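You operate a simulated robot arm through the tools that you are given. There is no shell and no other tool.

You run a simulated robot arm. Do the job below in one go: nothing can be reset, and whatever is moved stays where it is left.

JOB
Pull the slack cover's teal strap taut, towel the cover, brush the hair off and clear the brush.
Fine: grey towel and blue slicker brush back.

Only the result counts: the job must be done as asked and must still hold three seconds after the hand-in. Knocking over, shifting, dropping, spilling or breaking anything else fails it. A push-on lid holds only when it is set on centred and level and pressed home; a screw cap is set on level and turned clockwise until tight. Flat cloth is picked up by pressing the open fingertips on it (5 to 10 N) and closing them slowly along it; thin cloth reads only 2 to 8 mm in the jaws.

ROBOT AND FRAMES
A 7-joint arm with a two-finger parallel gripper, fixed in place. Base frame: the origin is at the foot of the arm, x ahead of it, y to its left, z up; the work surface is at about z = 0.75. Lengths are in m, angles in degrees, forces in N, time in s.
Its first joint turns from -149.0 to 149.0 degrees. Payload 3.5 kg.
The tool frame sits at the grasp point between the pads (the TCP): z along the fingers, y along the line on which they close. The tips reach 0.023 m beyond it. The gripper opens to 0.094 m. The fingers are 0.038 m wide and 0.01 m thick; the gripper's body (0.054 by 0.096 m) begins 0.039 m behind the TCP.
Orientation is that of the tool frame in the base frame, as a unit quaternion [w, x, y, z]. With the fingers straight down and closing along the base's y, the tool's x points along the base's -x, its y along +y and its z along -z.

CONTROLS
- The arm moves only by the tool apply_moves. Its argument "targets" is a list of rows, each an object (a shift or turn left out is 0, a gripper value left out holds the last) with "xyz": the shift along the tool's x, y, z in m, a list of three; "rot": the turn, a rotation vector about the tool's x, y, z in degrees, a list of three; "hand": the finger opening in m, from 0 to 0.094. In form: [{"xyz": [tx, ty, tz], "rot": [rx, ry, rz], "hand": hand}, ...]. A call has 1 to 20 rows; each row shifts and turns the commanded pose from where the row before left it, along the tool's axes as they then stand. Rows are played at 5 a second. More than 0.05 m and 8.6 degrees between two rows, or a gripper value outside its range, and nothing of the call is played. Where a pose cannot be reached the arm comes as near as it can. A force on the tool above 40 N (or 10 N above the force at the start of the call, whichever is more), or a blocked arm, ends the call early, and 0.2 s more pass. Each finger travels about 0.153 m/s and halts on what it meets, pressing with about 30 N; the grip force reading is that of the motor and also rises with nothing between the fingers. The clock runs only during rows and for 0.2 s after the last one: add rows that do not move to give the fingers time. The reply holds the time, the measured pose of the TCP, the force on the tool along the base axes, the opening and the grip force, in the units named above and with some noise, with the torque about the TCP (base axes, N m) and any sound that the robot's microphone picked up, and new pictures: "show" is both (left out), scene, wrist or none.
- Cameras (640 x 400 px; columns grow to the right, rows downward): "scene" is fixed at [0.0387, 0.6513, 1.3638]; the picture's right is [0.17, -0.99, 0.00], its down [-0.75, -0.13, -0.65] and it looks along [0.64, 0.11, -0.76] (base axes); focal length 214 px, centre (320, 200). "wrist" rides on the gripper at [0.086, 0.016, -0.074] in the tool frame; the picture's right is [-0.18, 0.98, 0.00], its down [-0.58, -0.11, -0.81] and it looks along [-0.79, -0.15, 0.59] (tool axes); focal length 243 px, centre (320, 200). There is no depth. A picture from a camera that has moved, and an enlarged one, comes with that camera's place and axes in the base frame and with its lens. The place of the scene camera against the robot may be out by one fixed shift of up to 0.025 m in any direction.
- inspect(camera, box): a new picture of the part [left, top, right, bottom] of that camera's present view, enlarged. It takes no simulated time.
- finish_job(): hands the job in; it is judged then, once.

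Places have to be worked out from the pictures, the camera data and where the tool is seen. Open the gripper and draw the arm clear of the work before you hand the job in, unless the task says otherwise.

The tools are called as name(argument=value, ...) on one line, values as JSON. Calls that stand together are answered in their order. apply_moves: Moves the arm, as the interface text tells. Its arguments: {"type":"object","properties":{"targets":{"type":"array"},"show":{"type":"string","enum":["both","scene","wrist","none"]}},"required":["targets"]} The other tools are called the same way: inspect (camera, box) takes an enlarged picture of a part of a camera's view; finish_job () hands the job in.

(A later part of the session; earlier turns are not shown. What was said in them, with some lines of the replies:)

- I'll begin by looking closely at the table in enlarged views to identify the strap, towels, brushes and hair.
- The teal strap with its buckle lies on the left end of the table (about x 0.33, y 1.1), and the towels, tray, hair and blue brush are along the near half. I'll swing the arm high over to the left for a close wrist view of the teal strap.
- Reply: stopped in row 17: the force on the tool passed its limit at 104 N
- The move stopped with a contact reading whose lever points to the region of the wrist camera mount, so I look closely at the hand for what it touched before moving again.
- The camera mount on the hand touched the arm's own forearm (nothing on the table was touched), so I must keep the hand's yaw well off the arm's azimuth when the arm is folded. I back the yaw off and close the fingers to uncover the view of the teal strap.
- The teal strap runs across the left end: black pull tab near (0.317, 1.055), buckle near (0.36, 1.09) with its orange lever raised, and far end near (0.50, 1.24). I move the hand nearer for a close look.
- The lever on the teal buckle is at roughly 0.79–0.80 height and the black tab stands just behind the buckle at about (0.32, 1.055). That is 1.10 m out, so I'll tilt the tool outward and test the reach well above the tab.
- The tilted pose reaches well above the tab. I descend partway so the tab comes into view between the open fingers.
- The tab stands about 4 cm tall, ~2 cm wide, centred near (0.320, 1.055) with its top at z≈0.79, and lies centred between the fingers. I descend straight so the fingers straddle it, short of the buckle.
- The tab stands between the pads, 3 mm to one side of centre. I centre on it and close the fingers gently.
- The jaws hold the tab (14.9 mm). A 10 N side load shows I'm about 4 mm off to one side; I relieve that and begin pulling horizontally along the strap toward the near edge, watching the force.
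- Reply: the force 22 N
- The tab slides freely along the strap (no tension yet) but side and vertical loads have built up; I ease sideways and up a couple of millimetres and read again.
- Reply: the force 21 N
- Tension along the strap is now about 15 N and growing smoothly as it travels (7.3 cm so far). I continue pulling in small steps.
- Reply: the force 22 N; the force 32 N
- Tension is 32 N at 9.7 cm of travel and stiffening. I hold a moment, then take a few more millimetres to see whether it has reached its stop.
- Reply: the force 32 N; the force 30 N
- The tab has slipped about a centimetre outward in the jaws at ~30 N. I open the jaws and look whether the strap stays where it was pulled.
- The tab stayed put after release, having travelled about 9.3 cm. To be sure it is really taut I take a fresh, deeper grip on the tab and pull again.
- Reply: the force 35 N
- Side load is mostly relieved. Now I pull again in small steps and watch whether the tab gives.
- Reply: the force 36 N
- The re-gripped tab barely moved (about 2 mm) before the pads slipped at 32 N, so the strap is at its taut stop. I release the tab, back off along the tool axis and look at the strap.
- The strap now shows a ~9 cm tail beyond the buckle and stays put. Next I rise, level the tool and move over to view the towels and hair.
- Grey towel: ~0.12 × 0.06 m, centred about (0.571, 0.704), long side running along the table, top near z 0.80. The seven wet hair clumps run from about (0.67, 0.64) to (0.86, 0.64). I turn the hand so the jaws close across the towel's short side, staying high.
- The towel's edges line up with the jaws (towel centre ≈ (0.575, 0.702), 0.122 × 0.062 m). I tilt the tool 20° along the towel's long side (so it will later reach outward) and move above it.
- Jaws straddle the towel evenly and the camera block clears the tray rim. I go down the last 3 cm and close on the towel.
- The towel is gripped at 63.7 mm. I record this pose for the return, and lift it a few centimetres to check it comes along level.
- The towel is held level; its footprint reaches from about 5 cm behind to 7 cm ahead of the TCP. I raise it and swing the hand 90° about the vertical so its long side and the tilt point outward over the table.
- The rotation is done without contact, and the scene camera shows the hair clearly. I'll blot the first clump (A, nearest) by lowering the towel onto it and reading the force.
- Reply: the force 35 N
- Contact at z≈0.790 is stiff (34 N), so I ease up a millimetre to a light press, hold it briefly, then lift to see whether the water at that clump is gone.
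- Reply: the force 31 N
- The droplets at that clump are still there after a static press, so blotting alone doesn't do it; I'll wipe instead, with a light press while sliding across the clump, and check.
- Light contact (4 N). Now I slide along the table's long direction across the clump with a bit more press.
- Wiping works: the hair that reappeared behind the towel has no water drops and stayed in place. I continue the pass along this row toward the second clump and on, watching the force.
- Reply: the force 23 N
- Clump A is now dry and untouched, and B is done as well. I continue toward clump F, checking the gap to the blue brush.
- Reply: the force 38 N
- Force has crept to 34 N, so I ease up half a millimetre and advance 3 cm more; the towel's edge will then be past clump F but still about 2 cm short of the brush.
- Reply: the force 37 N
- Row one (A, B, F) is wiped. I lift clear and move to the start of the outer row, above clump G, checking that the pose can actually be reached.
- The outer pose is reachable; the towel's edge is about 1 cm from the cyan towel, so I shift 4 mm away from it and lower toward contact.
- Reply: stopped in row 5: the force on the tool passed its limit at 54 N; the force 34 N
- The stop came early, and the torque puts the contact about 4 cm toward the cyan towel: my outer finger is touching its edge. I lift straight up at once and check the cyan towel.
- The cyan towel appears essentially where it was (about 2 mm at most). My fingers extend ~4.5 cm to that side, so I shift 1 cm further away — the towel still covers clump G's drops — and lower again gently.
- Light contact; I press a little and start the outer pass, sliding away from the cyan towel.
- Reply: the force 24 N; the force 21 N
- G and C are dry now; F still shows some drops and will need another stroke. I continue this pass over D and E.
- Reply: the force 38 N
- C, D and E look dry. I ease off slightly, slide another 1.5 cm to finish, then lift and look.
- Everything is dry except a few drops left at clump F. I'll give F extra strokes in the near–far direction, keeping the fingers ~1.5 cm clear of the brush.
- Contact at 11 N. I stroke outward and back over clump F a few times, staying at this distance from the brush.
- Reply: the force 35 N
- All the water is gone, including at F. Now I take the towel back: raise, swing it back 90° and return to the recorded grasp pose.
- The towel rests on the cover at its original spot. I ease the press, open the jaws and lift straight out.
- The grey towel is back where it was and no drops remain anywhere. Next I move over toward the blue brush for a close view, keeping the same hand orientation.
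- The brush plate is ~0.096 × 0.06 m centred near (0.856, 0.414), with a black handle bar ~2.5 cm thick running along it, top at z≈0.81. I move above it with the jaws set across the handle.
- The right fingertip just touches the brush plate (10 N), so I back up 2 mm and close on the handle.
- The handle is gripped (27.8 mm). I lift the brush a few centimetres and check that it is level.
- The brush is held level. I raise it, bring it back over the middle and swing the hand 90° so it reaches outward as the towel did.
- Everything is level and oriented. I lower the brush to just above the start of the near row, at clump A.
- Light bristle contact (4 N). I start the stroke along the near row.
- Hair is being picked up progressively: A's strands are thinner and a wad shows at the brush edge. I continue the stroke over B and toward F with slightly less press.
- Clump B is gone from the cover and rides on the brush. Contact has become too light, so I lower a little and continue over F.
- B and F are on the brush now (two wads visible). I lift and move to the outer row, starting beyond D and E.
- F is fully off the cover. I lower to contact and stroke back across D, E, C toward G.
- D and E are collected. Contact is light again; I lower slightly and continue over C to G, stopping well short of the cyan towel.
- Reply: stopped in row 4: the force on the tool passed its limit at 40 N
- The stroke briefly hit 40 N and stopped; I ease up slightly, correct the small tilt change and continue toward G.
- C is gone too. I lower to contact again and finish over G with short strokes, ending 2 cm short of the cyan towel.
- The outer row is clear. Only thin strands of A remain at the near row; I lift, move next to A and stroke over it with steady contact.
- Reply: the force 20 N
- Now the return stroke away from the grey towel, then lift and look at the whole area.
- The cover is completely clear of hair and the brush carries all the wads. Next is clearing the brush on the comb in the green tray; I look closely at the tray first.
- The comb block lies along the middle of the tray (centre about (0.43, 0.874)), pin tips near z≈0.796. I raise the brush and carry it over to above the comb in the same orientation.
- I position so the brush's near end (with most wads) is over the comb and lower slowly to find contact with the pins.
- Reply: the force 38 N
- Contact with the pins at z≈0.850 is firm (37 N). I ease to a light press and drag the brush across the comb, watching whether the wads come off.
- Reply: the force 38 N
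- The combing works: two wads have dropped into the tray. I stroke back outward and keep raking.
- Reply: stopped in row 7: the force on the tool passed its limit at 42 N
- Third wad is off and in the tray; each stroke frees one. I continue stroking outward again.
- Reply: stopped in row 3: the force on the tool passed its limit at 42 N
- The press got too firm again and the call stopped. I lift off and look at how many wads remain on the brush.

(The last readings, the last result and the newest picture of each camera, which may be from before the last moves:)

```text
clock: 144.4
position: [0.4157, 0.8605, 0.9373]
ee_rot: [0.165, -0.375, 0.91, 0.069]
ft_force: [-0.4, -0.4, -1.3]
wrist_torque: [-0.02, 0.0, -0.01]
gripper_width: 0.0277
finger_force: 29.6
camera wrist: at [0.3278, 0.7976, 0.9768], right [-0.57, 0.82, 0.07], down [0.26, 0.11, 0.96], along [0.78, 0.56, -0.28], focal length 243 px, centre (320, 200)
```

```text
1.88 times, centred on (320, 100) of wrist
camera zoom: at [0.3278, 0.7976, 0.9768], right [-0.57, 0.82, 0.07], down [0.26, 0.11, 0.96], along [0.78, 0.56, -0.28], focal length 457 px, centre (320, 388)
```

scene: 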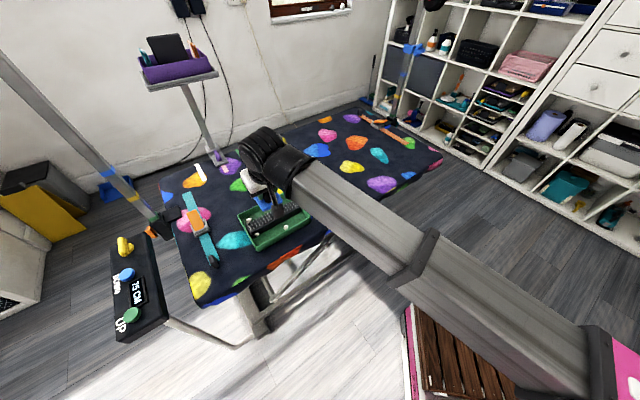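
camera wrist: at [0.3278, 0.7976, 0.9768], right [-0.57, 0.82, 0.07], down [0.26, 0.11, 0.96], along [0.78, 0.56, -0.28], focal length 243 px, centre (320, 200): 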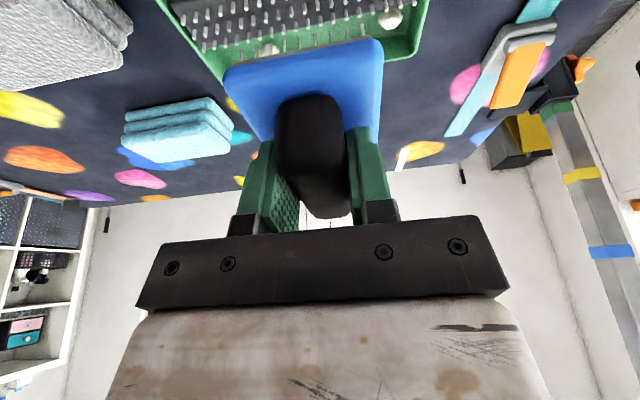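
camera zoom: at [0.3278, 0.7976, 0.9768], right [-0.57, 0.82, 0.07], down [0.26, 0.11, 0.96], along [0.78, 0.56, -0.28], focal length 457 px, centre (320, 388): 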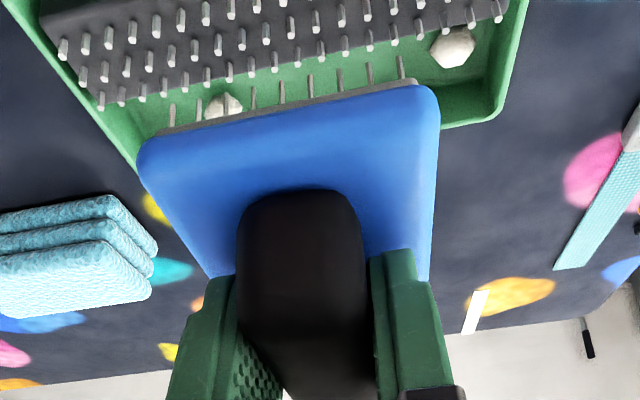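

Four wads are visible in the tray and none on the brush's near or left sides. I shift the brush aside to see the whole tray and the brush from the scene camera.

apply_moves(targets=[{"xyz": [-0.0094, -0.03, -0.0347]}, {"xyz": [0, -0.045, 0]}, {"xyz": [0, -0.045, 0]}, {"xyz": [0, -0.045, 0]}, {}])

inspect(camera="scene", box=[225, 180, 325, 260])

inspect(camera="scene", box=[260, 130, 360, 200])

inspect(camera="wrist", box=[150, 0, 640, 200])

```text
clock: 145.6
position: [0.5316, 0.7388, 0.9728]
ee_rot: [0.164, -0.375, 0.91, 0.069]
ft_force: [0.2, 0.5, -0.6]
wrist_torque: [-0.03, -0.01, -0.01]
gripper_width: 0.0278
finger_force: 30.2
camera wrist: at [0.4437, 0.6764, 1.0122], right [-0.57, 0.82, 0.07], down [0.26, 0.11, 0.96], along [0.78, 0.56, -0.28], focal length 243 px, centre (320, 200)
```

scene: 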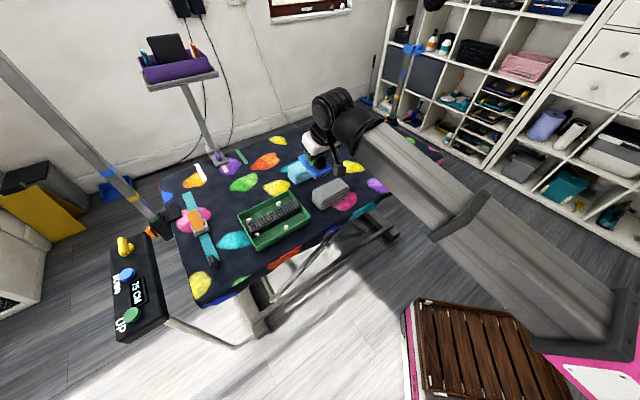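
wrist: 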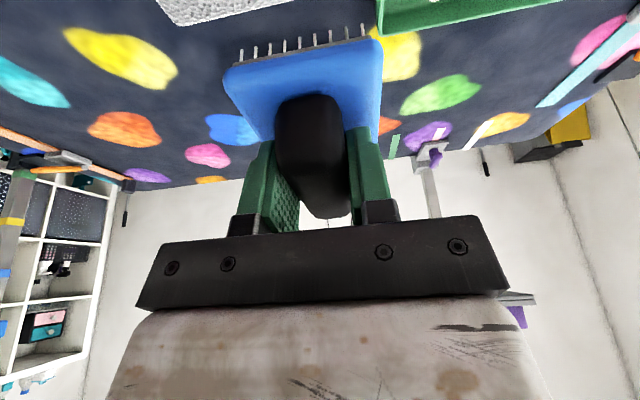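

```text
5.00 times, centred on (275, 220) of scene
camera zoom: at [0.0387, 0.6513, 1.3638], right [0.17, -0.99, 0.0], down [-0.75, -0.13, -0.65], along [0.64, 0.11, -0.76], focal length 1072 px, centre (545, 100)
```

zoom: 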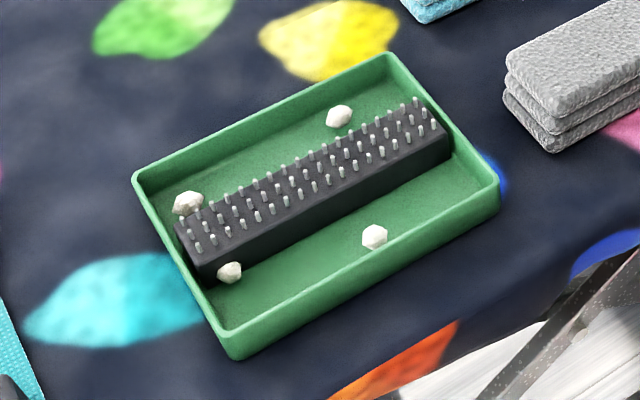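

```text
5.71 times, centred on (310, 165) of scene
camera zoom: at [0.0387, 0.6513, 1.3638], right [0.17, -0.99, 0.0], down [-0.75, -0.13, -0.65], along [0.64, 0.11, -0.76], focal length 1226 px, centre (377, 400)
```

zoom: 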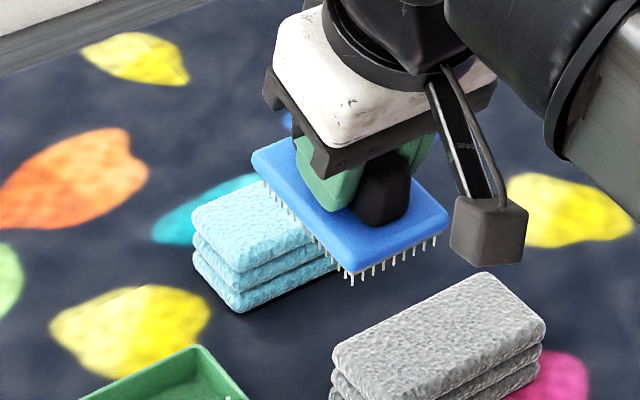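

```text
1.31 times, centred on (395, 100) of wrist
camera zoom: at [0.4437, 0.6764, 1.0122], right [-0.57, 0.82, 0.07], down [0.26, 0.11, 0.96], along [0.78, 0.56, -0.28], focal length 317 px, centre (222, 331)
```

zoom: 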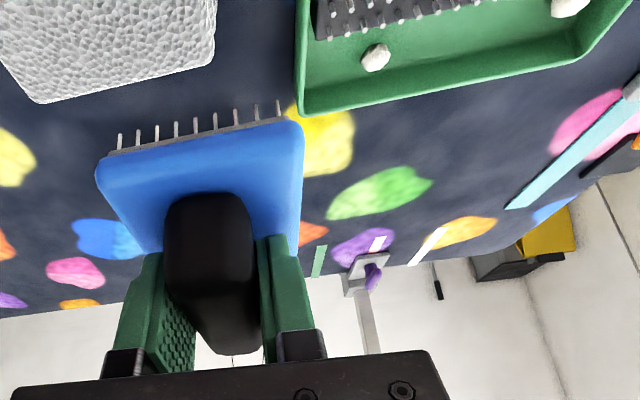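

The visible sides of the brush are clean and four wads lie in the tray, but I can't see its underside, so I'll rake more: this time sliding lengthwise along the comb with the brush centred on it.

apply_moves(targets=[{"xyz": [0.0029, 0.0323, 0.025]}, {"xyz": [0.0029, 0.0323, 0.025]}, {"xyz": [0.0029, 0.0323, 0.025]}, {"xyz": [0.0029, 0.0323, 0.025]}, {"xyz": [0.0064, 0, 0.017]}, {}], show="wrist")

```text
clock: 147.0
position: [0.4557, 0.8463, 0.858]
ee_rot: [0.165, -0.375, 0.91, 0.069]
ft_force: [0.1, -0.1, -0.8]
wrist_torque: [0.0, 0.06, 0.0]
gripper_width: 0.0278
finger_force: 29.4
camera wrist: at [0.3665, 0.7836, 0.8967], right [-0.57, 0.82, 0.07], down [0.26, 0.11, 0.96], along [0.78, 0.56, -0.28], focal length 243 px, centre (320, 200)
```

wrist: 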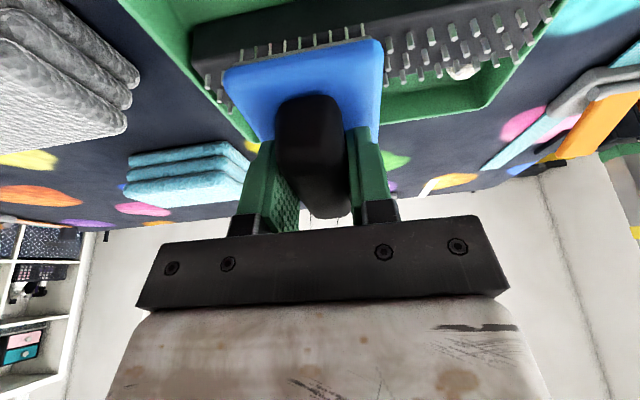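

apply_moves(targets=[{"xyz": [0.0021, 0, 0.0056]}, {"xyz": [0.0004, 0, 0.0009]}, {}], show="none")

```text
clock: 147.8
position: [0.4565, 0.8478, 0.8506]
ee_rot: [0.164, -0.375, 0.91, 0.07]
ft_force: [0.4, 0.1, -1.3]
wrist_torque: [0.0, -0.02, 0.0]
gripper_width: 0.0272
finger_force: 29.7
```

apply_moves(targets=[{"xyz": [0.0004, 0, 0.0011]}, {}], show="none")

```text
clock: 148.4
position: [0.4565, 0.8479, 0.8499]
ee_rot: [0.166, -0.375, 0.909, 0.068]
ft_force: [2.9, -2.5, 10.6]
wrist_torque: [-0.29, 0.03, 0.07]
gripper_width: 0.028
finger_force: 30.5
```

apply_moves(targets=[{"xyz": [0, 0.01, 0]}, {"xyz": [0, 0.01, 0]}, {"xyz": [0, 0.01, 0]}, {"xyz": [0, 0.01, 0]}, {"xyz": [0, 0.01, 0]}, {"xyz": [0, 0.01, 0]}, {"xyz": [0, 0.01, 0]}, {"xyz": [0, 0.01, 0]}, {}])

inspect(camera="scene", box=[225, 180, 325, 260])

```text
clock: 150.4
position: [0.4003, 0.9064, 0.8506]
ee_rot: [0.166, -0.374, 0.91, 0.069]
ft_force: [4.3, -4.8, 23.1]
wrist_torque: [-0.48, 0.13, 0.08]
gripper_width: 0.0276
finger_force: 30.1
camera wrist: at [0.312, 0.843, 0.8888], right [-0.57, 0.82, 0.07], down [0.26, 0.11, 0.96], along [0.78, 0.56, -0.28], focal length 243 px, centre (320, 200)
```

scene: 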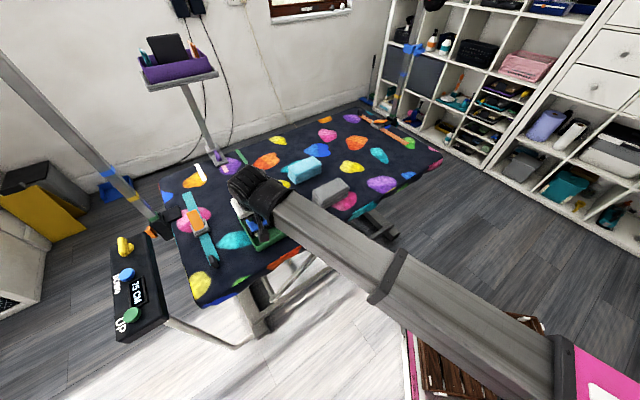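
wrist: 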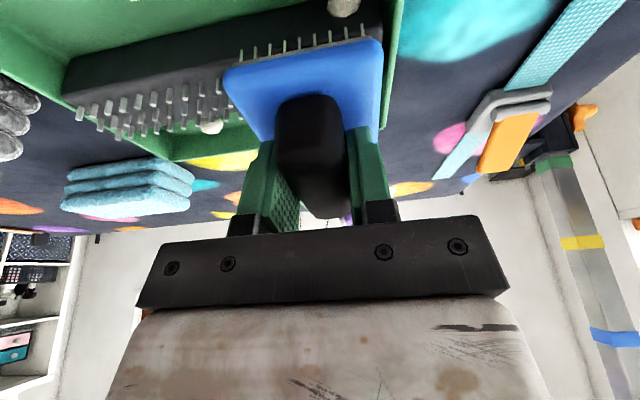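

```text
5.00 times, centred on (275, 220) of scene
camera zoom: at [0.0387, 0.6513, 1.3638], right [0.17, -0.99, 0.0], down [-0.75, -0.13, -0.65], along [0.64, 0.11, -0.76], focal length 1072 px, centre (545, 100)
```

zoom: 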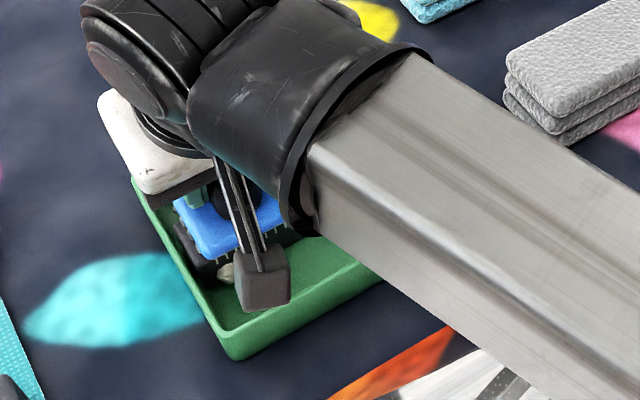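

apply_moves(targets=[{"xyz": [-0.0001, -0.01, -0.0004]}, {"xyz": [0, -0.01, 0]}, {"xyz": [0, -0.01, 0]}, {"xyz": [0, -0.01, 0]}, {"xyz": [0, -0.01, 0]}, {"xyz": [0, -0.01, 0]}, {"xyz": [0, -0.01, 0]}, {"xyz": [0, -0.01, 0]}, {"xyz": [0, -0.01, 0]}, {}])

inspect(camera="scene", box=[225, 180, 325, 260])

inspect(camera="wrist", box=[150, 0, 640, 200])

```text
clock: 152.4
position: [0.4626, 0.844, 0.8507]
ee_rot: [0.166, -0.375, 0.91, 0.07]
ft_force: [-2.2, -0.7, 11.3]
wrist_torque: [-0.41, 0.08, -0.05]
gripper_width: 0.0278
finger_force: 29.8
stopped in row 9: the force on the tool passed its limit at 41 N (the readings are from after the stop); the commanded pose is now the measured one
camera wrist: at [0.3742, 0.7811, 0.8887], right [-0.57, 0.82, 0.07], down [0.26, 0.1, 0.96], along [0.78, 0.56, -0.27], focal length 243 px, centre (320, 200)
```

scene: 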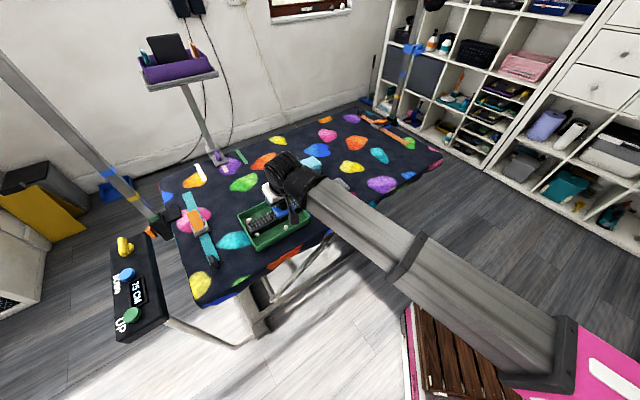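
wrist: 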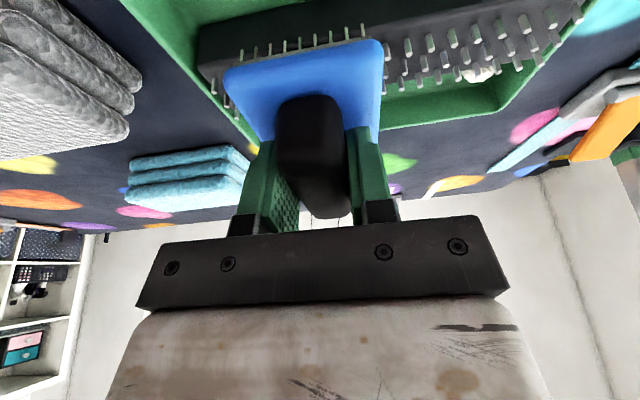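

```text
5.00 times, centred on (275, 220) of scene
camera zoom: at [0.0387, 0.6513, 1.3638], right [0.17, -0.99, 0.0], down [-0.75, -0.13, -0.65], along [0.64, 0.11, -0.76], focal length 1072 px, centre (545, 100)
```

zoom: 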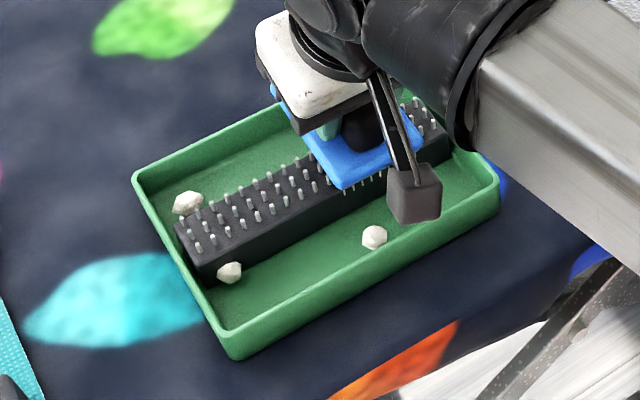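

```text
1.31 times, centred on (395, 100) of wrist
camera zoom: at [0.3742, 0.7811, 0.8887], right [-0.57, 0.82, 0.07], down [0.26, 0.1, 0.96], along [0.78, 0.56, -0.27], focal length 317 px, centre (222, 331)
```

zoom: 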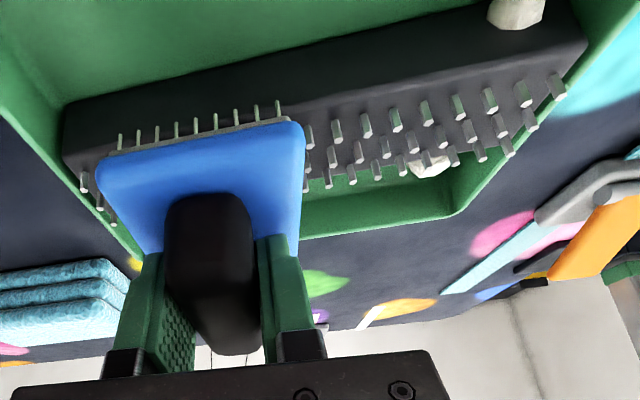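

No new wads came from those strokes. To be certain the underside is clean I'll lift the brush, carry it to free space on the right and roll it so the scene camera can see the bristles.

apply_moves(targets=[{"xyz": [-0.0158, 0, -0.0421]}, {"xyz": [-0.0158, 0, -0.0421]}, {"xyz": [-0.0158, 0, -0.0421]}, {"xyz": [0, -0.045, 0]}, {"xyz": [0, -0.045, 0]}, {"xyz": [0, -0.045, 0]}, {"xyz": [0, -0.045, 0]}, {"xyz": [0, -0.045, 0]}, {"xyz": [0.014, -0.045, -0.005]}, {"xyz": [0.014, -0.045, -0.005]}, {"xyz": [0.014, -0.045, -0.005]}, {"xyz": [0.014, -0.045, -0.005]}, {}])

inspect(camera="scene", box=[225, 180, 325, 260])

```text
clock: 155.2
position: [0.7081, 0.5174, 0.983]
ee_rot: [0.165, -0.374, 0.91, 0.07]
ft_force: [-0.5, 0.6, -0.9]
wrist_torque: [0.0, 0.03, 0.02]
gripper_width: 0.0277
finger_force: 29.9
camera wrist: at [0.6195, 0.455, 1.0208], right [-0.57, 0.82, 0.07], down [0.26, 0.1, 0.96], along [0.78, 0.56, -0.28], focal length 243 px, centre (320, 200)
```

scene: 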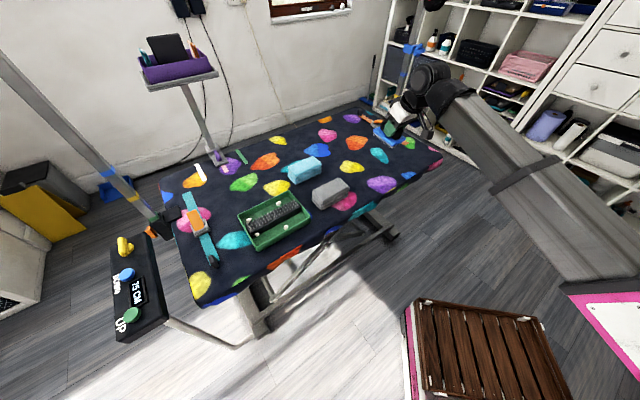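
wrist: 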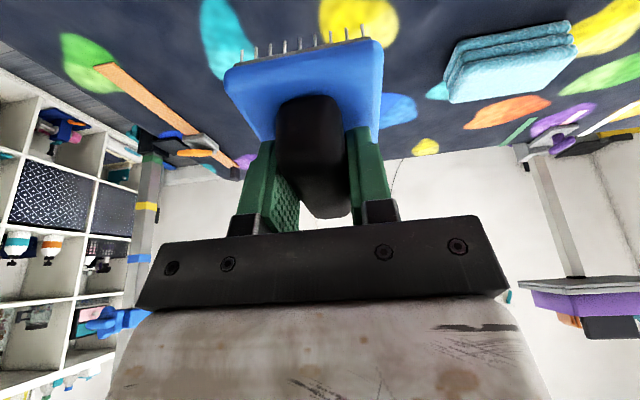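

```text
5.00 times, centred on (275, 220) of scene
camera zoom: at [0.0387, 0.6513, 1.3638], right [0.17, -0.99, 0.0], down [-0.75, -0.13, -0.65], along [0.64, 0.11, -0.76], focal length 1072 px, centre (545, 100)
```

zoom: 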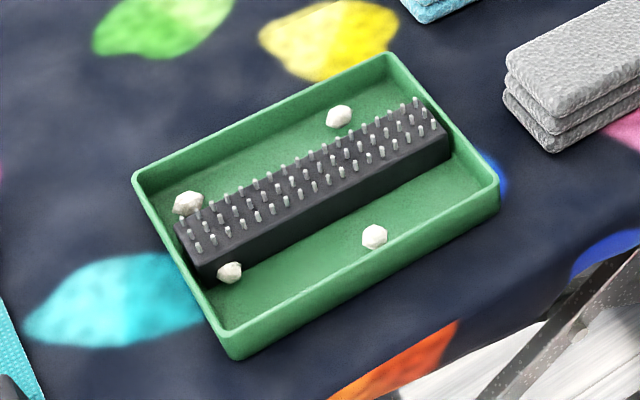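

apply_moves(targets=[{"rot": [-7.48, -0.07, 2.8]}, {"rot": [-7.48, -0.07, 2.8]}, {"rot": [-7.48, -0.07, 2.8]}, {"rot": [-7.48, -0.07, 2.8]}, {"rot": [-7.48, -0.07, 2.8]}, {}])

inspect(camera="scene", box=[340, 80, 440, 160])

```text
clock: 156.6
position: [0.7058, 0.5167, 0.9826]
ee_rot: [0.029, -0.296, 0.877, 0.377]
ft_force: [-0.1, -0.6, -1.5]
wrist_torque: [-0.01, -0.01, -0.01]
gripper_width: 0.0277
finger_force: 29.8
camera wrist: at [0.6379, 0.4327, 1.0213], right [-0.38, 0.62, 0.68], down [0.68, -0.32, 0.66], along [0.63, 0.71, -0.3], focal length 243 px, centre (320, 200)
```

scene: 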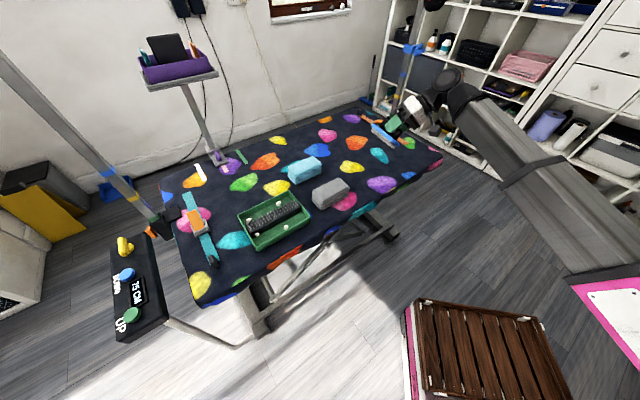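
wrist: 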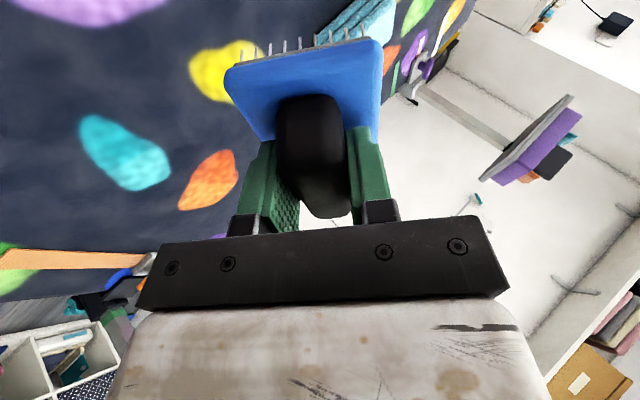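

```text
5.00 times, centred on (390, 120) of scene
camera zoom: at [0.0387, 0.6513, 1.3638], right [0.17, -0.99, 0.0], down [-0.75, -0.13, -0.65], along [0.64, 0.11, -0.76], focal length 1072 px, centre (-30, 600)
```

zoom: 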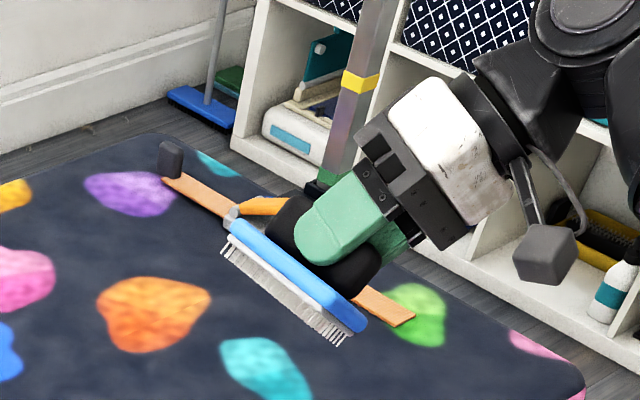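

apply_moves(targets=[{"rot": [-7.48, -0.07, 2.8]}, {"rot": [-7.48, -0.07, 2.8]}, {"rot": [-7.48, -0.07, 2.8]}, {}], show="scene")

inspect(camera="scene", box=[340, 80, 440, 160])

```text
clock: 157.6
position: [0.7047, 0.5149, 0.9823]
ee_rot: [-0.055, -0.229, 0.806, 0.543]
ft_force: [-0.7, -0.9, -1.0]
wrist_torque: [-0.04, -0.04, 0.01]
gripper_width: 0.0275
finger_force: 30.1
```

scene: 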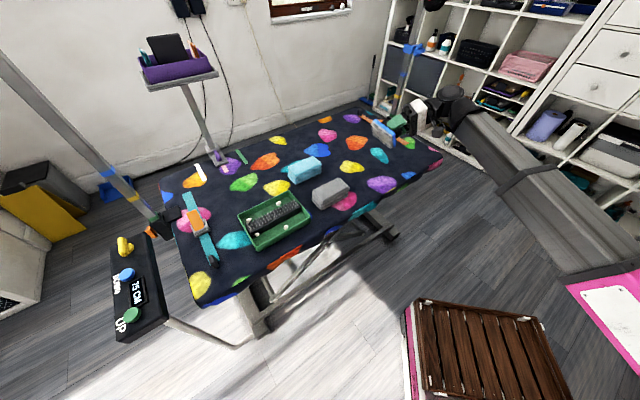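

```text
5.00 times, centred on (390, 120) of scene
camera zoom: at [0.0387, 0.6513, 1.3638], right [0.17, -0.99, 0.0], down [-0.75, -0.13, -0.65], along [0.64, 0.11, -0.76], focal length 1072 px, centre (-30, 600)
```

zoom: 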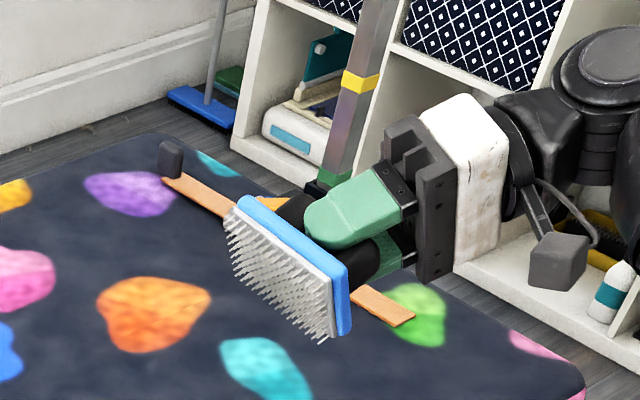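

The underside is completely clean — the brush is clear. I check the cover and the floor for any stray wads before returning the brush.

inspect(camera="scene", box=[150, 160, 330, 290])

inspect(camera="scene", box=[280, 100, 460, 220])

inspect(camera="scene", box=[160, 260, 420, 400])

```text
3.08 times, centred on (240, 225) of scene
camera zoom: at [0.0387, 0.6513, 1.3638], right [0.17, -0.99, 0.0], down [-0.75, -0.13, -0.65], along [0.64, 0.11, -0.76], focal length 660 px, centre (566, 123)
```

zoom: 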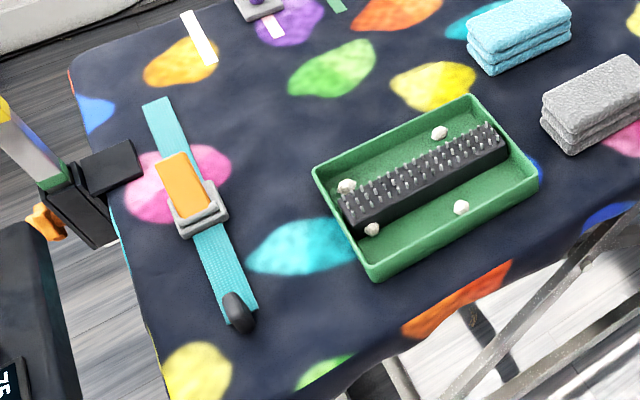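

```text
3.33 times, centred on (370, 160) of scene
camera zoom: at [0.0387, 0.6513, 1.3638], right [0.17, -0.99, 0.0], down [-0.75, -0.13, -0.65], along [0.64, 0.11, -0.76], focal length 715 px, centre (153, 333)
```

zoom: 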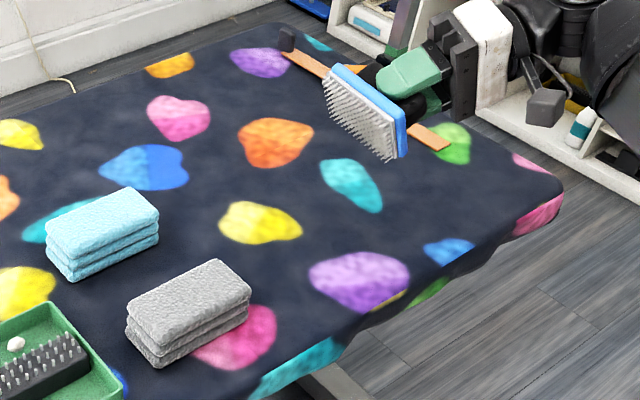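

```text
2.46 times, centred on (290, 330) of scene
camera zoom: at [0.0387, 0.6513, 1.3638], right [0.17, -0.99, 0.0], down [-0.75, -0.13, -0.65], along [0.64, 0.11, -0.76], focal length 528 px, centre (394, -120)
```

zoom: 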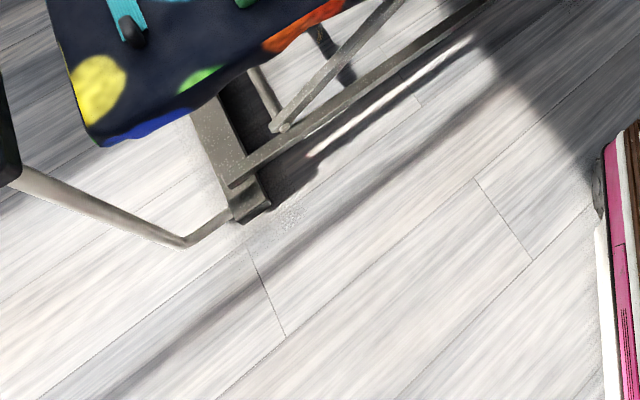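

No strays anywhere: hair is only in the tray, and the teal strap's tail (≈15 cm from buckle to tab) now matches the taut orange strap. I roll the brush back level.

apply_moves(targets=[{"rot": [7.48, 0.07, -2.8]}, {"rot": [7.48, 0.07, -2.8]}, {"rot": [7.48, 0.07, -2.8]}, {"rot": [7.48, 0.07, -2.8]}, {"rot": [7.48, 0.07, -2.8]}, {"rot": [7.48, 0.07, -2.8]}, {"rot": [7.48, 0.07, -2.8]}, {"rot": [7.48, 0.07, -2.8]}, {}], show="scene")

inspect(camera="scene", box=[340, 90, 440, 170])

```text
clock: 159.6
position: [0.7052, 0.5147, 0.983]
ee_rot: [0.165, -0.375, 0.91, 0.069]
ft_force: [-0.5, 0.3, -1.6]
wrist_torque: [-0.01, 0.0, -0.01]
gripper_width: 0.0277
finger_force: 29.9
```

scene: 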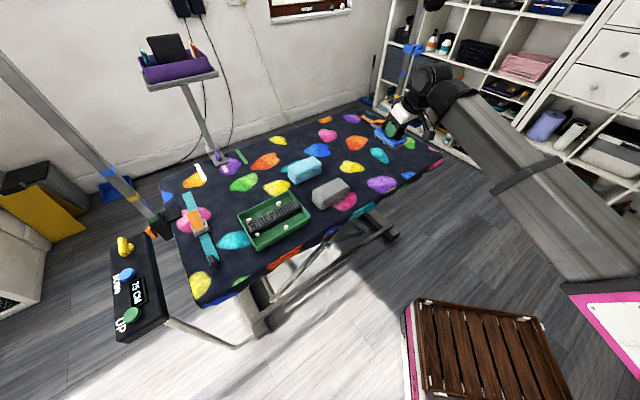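

```text
5.00 times, centred on (390, 130) of scene
camera zoom: at [0.0387, 0.6513, 1.3638], right [0.17, -0.99, 0.0], down [-0.75, -0.13, -0.65], along [0.64, 0.11, -0.76], focal length 1072 px, centre (-30, 550)
```

zoom: 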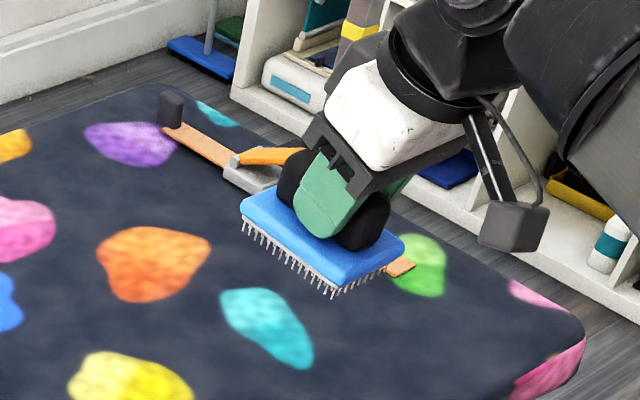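

apply_moves(targets=[{"rot": [2.876, -0.016, 7.659]}, {"rot": [2.876, -0.016, 7.659]}, {"rot": [2.876, -0.016, 7.659]}, {"rot": [2.876, -0.016, 7.659]}, {"rot": [2.876, -0.016, 7.659]}, {"rot": [2.876, -0.016, 7.659]}, {"rot": [2.876, -0.016, 7.659]}, {"rot": [2.876, -0.016, 7.659]}, {"rot": [2.876, -0.016, 7.659]}, {"rot": [2.876, -0.016, 7.659]}, {"rot": [2.876, -0.016, 7.659]}, {"xyz": [-0.0256, 0.007, 0.0337]}, {"xyz": [-0.0256, 0.007, 0.0337]}, {"xyz": [-0.0256, 0.007, 0.0337]}, {"xyz": [-0.0256, 0.007, 0.0337]}, {"xyz": [-0.0256, 0.007, 0.0337]}, {}])

inspect(camera="scene", box=[360, 100, 440, 170])

inspect(camera="wrist", box=[180, 0, 440, 230])

```text
clock: 163.2
position: [0.8569, 0.4133, 0.8688]
ee_rot: [0.166, 0.378, 0.908, -0.067]
ft_force: [0.0, 0.5, -0.8]
wrist_torque: [0.02, 0.03, 0.04]
gripper_width: 0.0278
finger_force: 30.2
camera wrist: at [0.7923, 0.5016, 0.9065], right [0.82, 0.57, 0.07], down [0.1, -0.26, 0.96], along [0.56, -0.78, -0.28], focal length 243 px, centre (320, 200)
```

scene: 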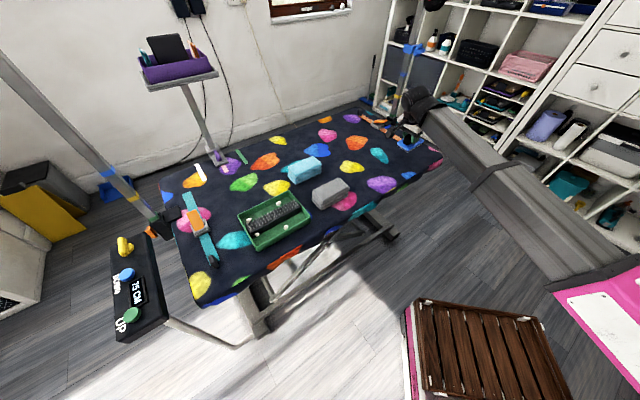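
wrist: 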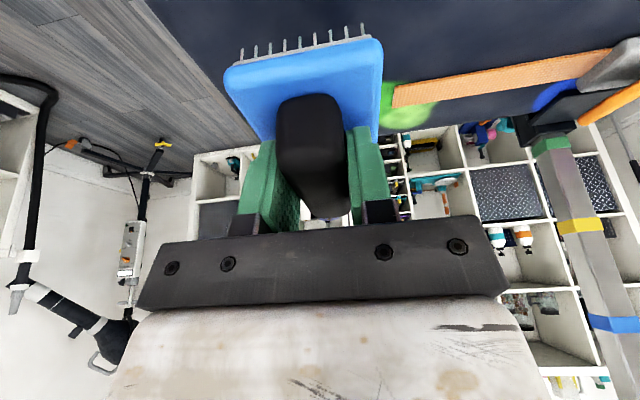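

```text
5.71 times, centred on (400, 135) of scene
camera zoom: at [0.0387, 0.6513, 1.3638], right [0.17, -0.99, 0.0], down [-0.75, -0.13, -0.65], along [0.64, 0.11, -0.76], focal length 1226 px, centre (-137, 571)
```

zoom: 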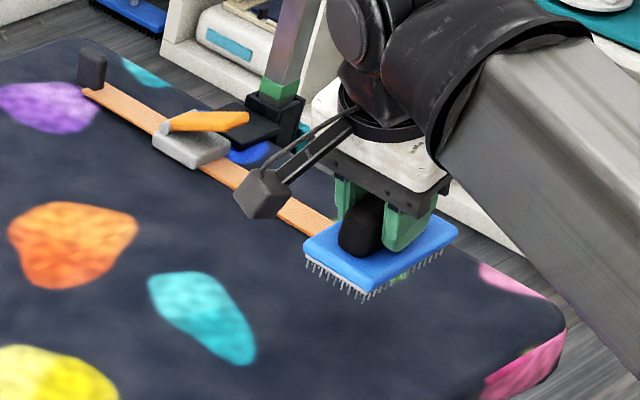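

```text
1.74 times, centred on (310, 115) of wrist
camera zoom: at [0.7923, 0.5016, 0.9065], right [0.82, 0.57, 0.07], down [0.1, -0.26, 0.96], along [0.56, -0.78, -0.28], focal length 422 px, centre (337, 348)
```

zoom: 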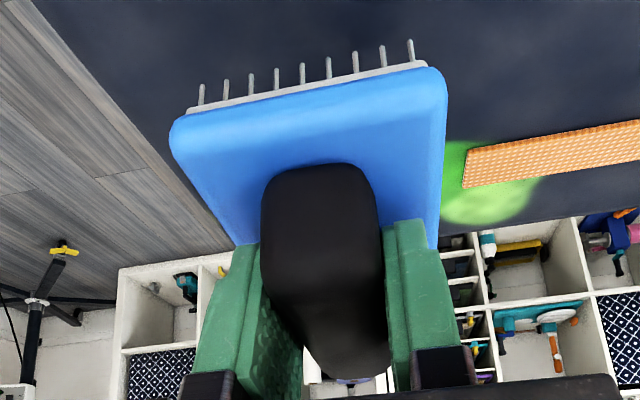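

apply_moves(targets=[{"xyz": [0.0077, -0.001, 0.0196]}, {"xyz": [0.0073, 0, 0.0196]}, {"xyz": [0.0066, 0, 0.0176]}, {}], show="none")

```text
clock: 164.2
position: [0.8548, 0.4106, 0.8085]
ee_rot: [0.166, 0.379, 0.908, -0.068]
ft_force: [0.2, 0.6, -1.0]
wrist_torque: [0.02, 0.02, -0.02]
gripper_width: 0.0277
finger_force: 29.7
```

apply_moves(targets=[{"xyz": [0.0007, 0.0005, 0.0019]}, {"xyz": [0.0007, 0, 0.0019]}, {}], show="none")

```text
clock: 165.0
position: [0.8568, 0.4117, 0.807]
ee_rot: [0.166, 0.379, 0.908, -0.068]
ft_force: [-0.1, -2.2, 18.4]
wrist_torque: [0.18, 0.54, 0.09]
gripper_width: 0.0274
finger_force: 29.9
```

The brush touches down with its near end first (slight pitch in the grip). I level it by about 1.5° before releasing.

apply_moves(targets=[{"rot": [0, 1.0, 0]}, {"rot": [0, 0.7, 0]}, {}], show="none")

```text
clock: 165.8
position: [0.8572, 0.4126, 0.8047]
ee_rot: [0.152, 0.38, 0.911, -0.062]
ft_force: [2.7, -4.0, 12.1]
wrist_torque: [0.04, 0.14, 0.04]
gripper_width: 0.0275
finger_force: 30.3
```

Now it sits level. I open the jaws, and lift straight out.

apply_moves(targets=[{"hand": 0.032}, {"hand": 0.042}, {"hand": 0.06}, {"hand": 0.06}, {"xyz": [-0.0033, 0, -0.0094]}, {"xyz": [-0.0066, 0, -0.0188]}, {"xyz": [-0.0131, 0, -0.0376]}, {"xyz": [-0.0131, 0, -0.0376]}, {}])

inspect(camera="scene", box=[340, 100, 440, 180])

inspect(camera="wrist", box=[220, 0, 440, 180])

```text
clock: 167.8
position: [0.8577, 0.4113, 0.9168]
ee_rot: [0.152, 0.38, 0.91, -0.062]
ft_force: [0.5, 0.4, 0.1]
wrist_torque: [0.01, 0.0, -0.02]
gripper_width: 0.0596
finger_force: 0.0
camera wrist: at [0.7938, 0.4988, 0.9593], right [0.82, 0.57, 0.06], down [0.12, -0.28, 0.95], along [0.56, -0.77, -0.3], focal length 243 px, centre (320, 200)
```

scene: 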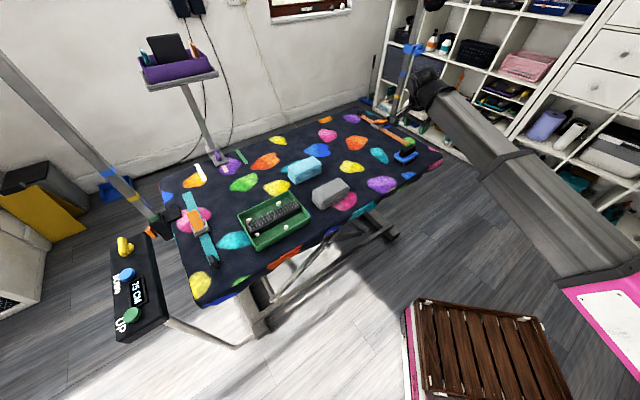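
wrist: 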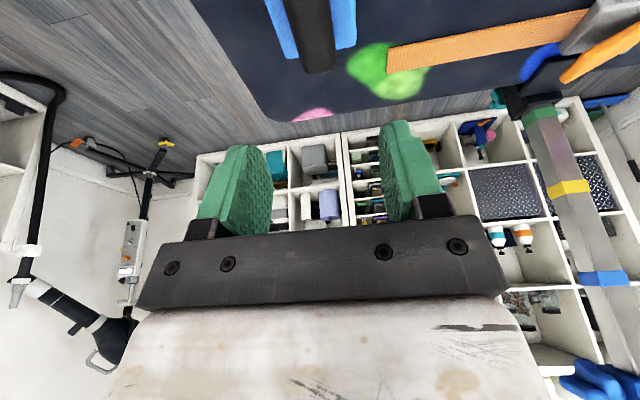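

```text
5.00 times, centred on (390, 140) of scene
camera zoom: at [0.0387, 0.6513, 1.3638], right [0.17, -0.99, 0.0], down [-0.75, -0.13, -0.65], along [0.64, 0.11, -0.76], focal length 1072 px, centre (-30, 500)
```

zoom: 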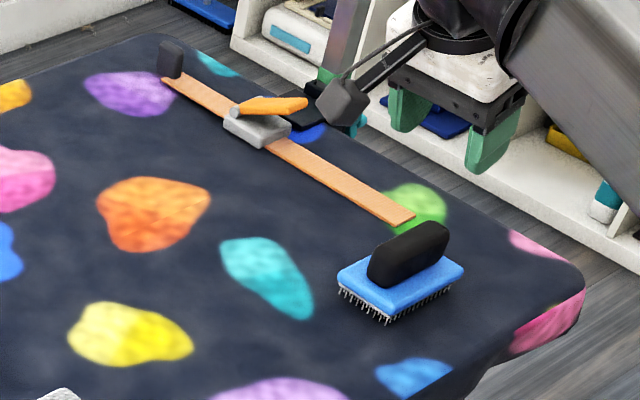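

```text
2.22 times, centred on (330, 90) of wrist
camera zoom: at [0.7938, 0.4988, 0.9593], right [0.82, 0.57, 0.06], down [0.12, -0.28, 0.95], along [0.56, -0.77, -0.3], focal length 539 px, centre (298, 444)
```

zoom: 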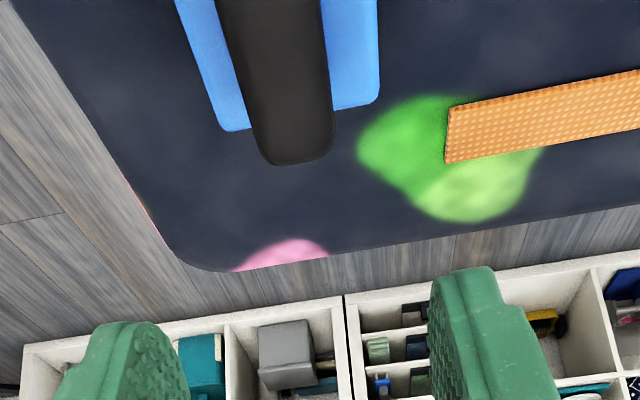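

The brush is back within a few millimetres of its original place. I compare the towels with their starting positions using the same zoom as at the start.

inspect(camera="scene", box=[290, 140, 410, 220])

inspect(camera="scene", box=[160, 180, 280, 270])

```text
5.00 times, centred on (350, 180) of scene
camera zoom: at [0.0387, 0.6513, 1.3638], right [0.17, -0.99, 0.0], down [-0.75, -0.13, -0.65], along [0.64, 0.11, -0.76], focal length 1072 px, centre (170, 300)
```

zoom: 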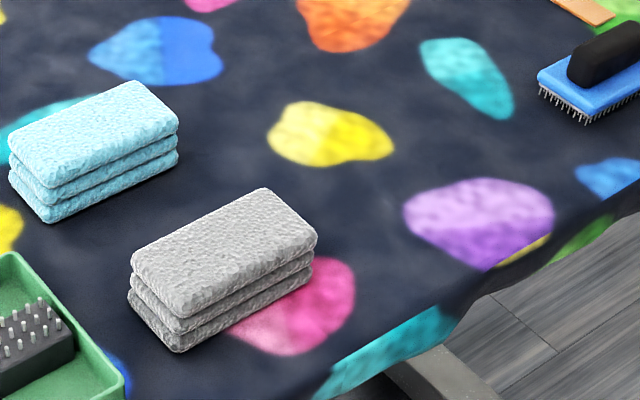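

```text
4.44 times, centred on (220, 225) of scene
camera zoom: at [0.0387, 0.6513, 1.3638], right [0.17, -0.99, 0.0], down [-0.75, -0.13, -0.65], along [0.64, 0.11, -0.76], focal length 953 px, centre (764, 89)
```

zoom: 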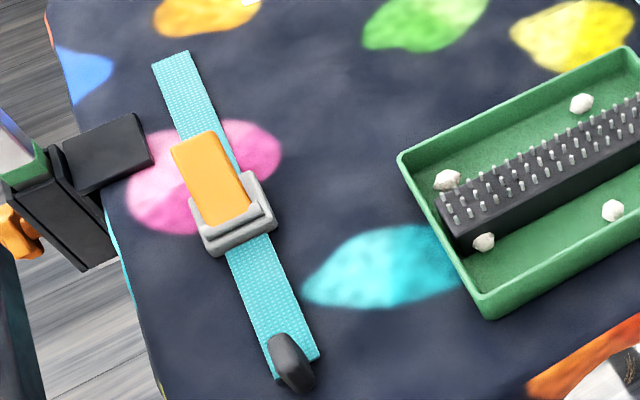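

Both towels, the tray and the brush are within about 3 mm of their starting places, the strap remains pulled. I raise the arm clear of the work, level the tool and open the gripper.

apply_moves(targets=[{"xyz": [0.0109, -0.014, -0.0395], "hand": 0.094}, {"xyz": [0.0109, -0.014, -0.0395]}, {"xyz": [0.0109, -0.014, -0.0395]}, {"xyz": [0.0109, -0.014, -0.0395]}, {"xyz": [0.0109, -0.014, -0.0395]}, {"xyz": [0.0109, -0.014, -0.0395]}, {"rot": [0, 6.3, 0]}, {"rot": [0, 6.3, 0]}, {"rot": [0, 6.3, 0]}, {}])

inspect(camera="wrist", box=[200, 0, 640, 240])

```text
clock: 170.0
position: [0.6987, 0.4516, 1.1187]
ee_rot: [0.0, 0.385, 0.923, 0.001]
ft_force: [0.5, 0.7, 0.4]
wrist_torque: [0.0, 0.0, 0.0]
gripper_width: 0.0938
finger_force: 0.0
camera wrist: at [0.6485, 0.5254, 1.1915], right [0.83, 0.56, 0.0], down [0.33, -0.49, 0.81], along [0.45, -0.67, -0.59], focal length 243 px, centre (320, 200)
```

scene: 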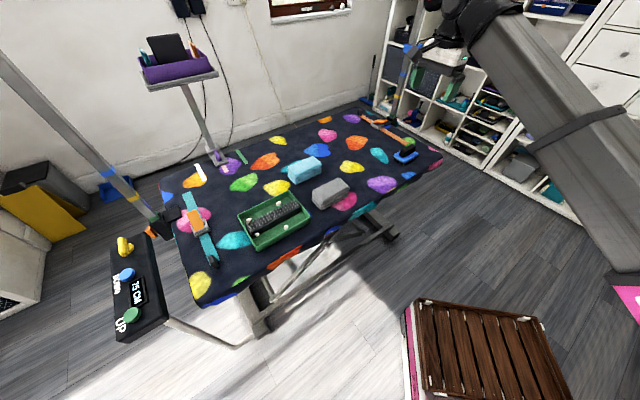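
wrist: 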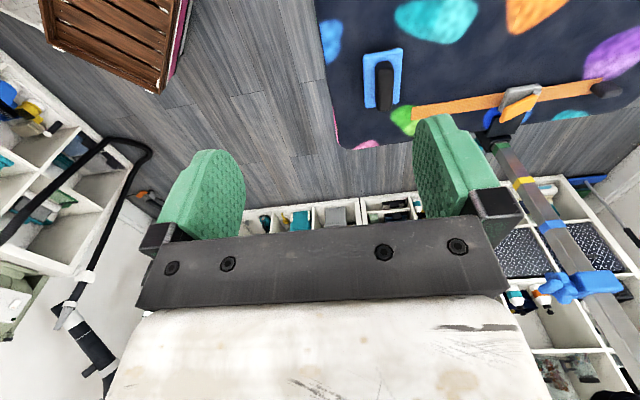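

```text
1.45 times, centred on (420, 120) of wrist
camera zoom: at [0.6485, 0.5254, 1.1915], right [0.83, 0.56, 0.0], down [0.33, -0.49, 0.81], along [0.45, -0.67, -0.59], focal length 353 px, centre (174, 316)
```

zoom: 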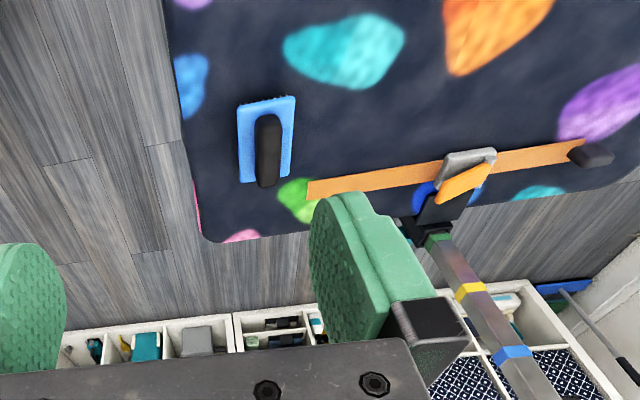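

All parts check out: the teal strap is pulled to its stop and holding. The cover is dried and free of hair, the brush is clean with its hair in the tray, and the towel and brush are back in place. The gripper is open and clear, so I hand the job in.

finish_job()

```text
The job is handed in.
```

The job is done and handed in. Here is how each part ended up:

- **Strap:** I pulled the teal strap about 9 cm until it would go no further (about 32 N). It has not slipped back, and its loose end is now about as long as the orange strap's.
- **Towelling:** I wiped all seven wet patches with the grey towel, and no drops are left on the cover. The towel is back within about 3 mm of where it was.
- **Brushing:** The hair is all off the cover.
- **Clearing the brush:** I raked the blue brush over the comb until it was clean, then rolled it over and saw no hair on its underside. It is back within about 4 mm of where it was. Four wads of hair lie in the tray. I had counted at least five on the brush beforehand and can't account for the difference, but found none on the cover or floor.

**Contacts with other things:**
- While wiping, one finger pressed on the edge of the cyan towel (54 N) and may have moved it 2–4 mm. I left it there rather than risk moving it more.
- Early on, the hand's camera mount bumped the robot's own forearm, with no harm seen.

The gripper is open and the arm is raised clear of the table.
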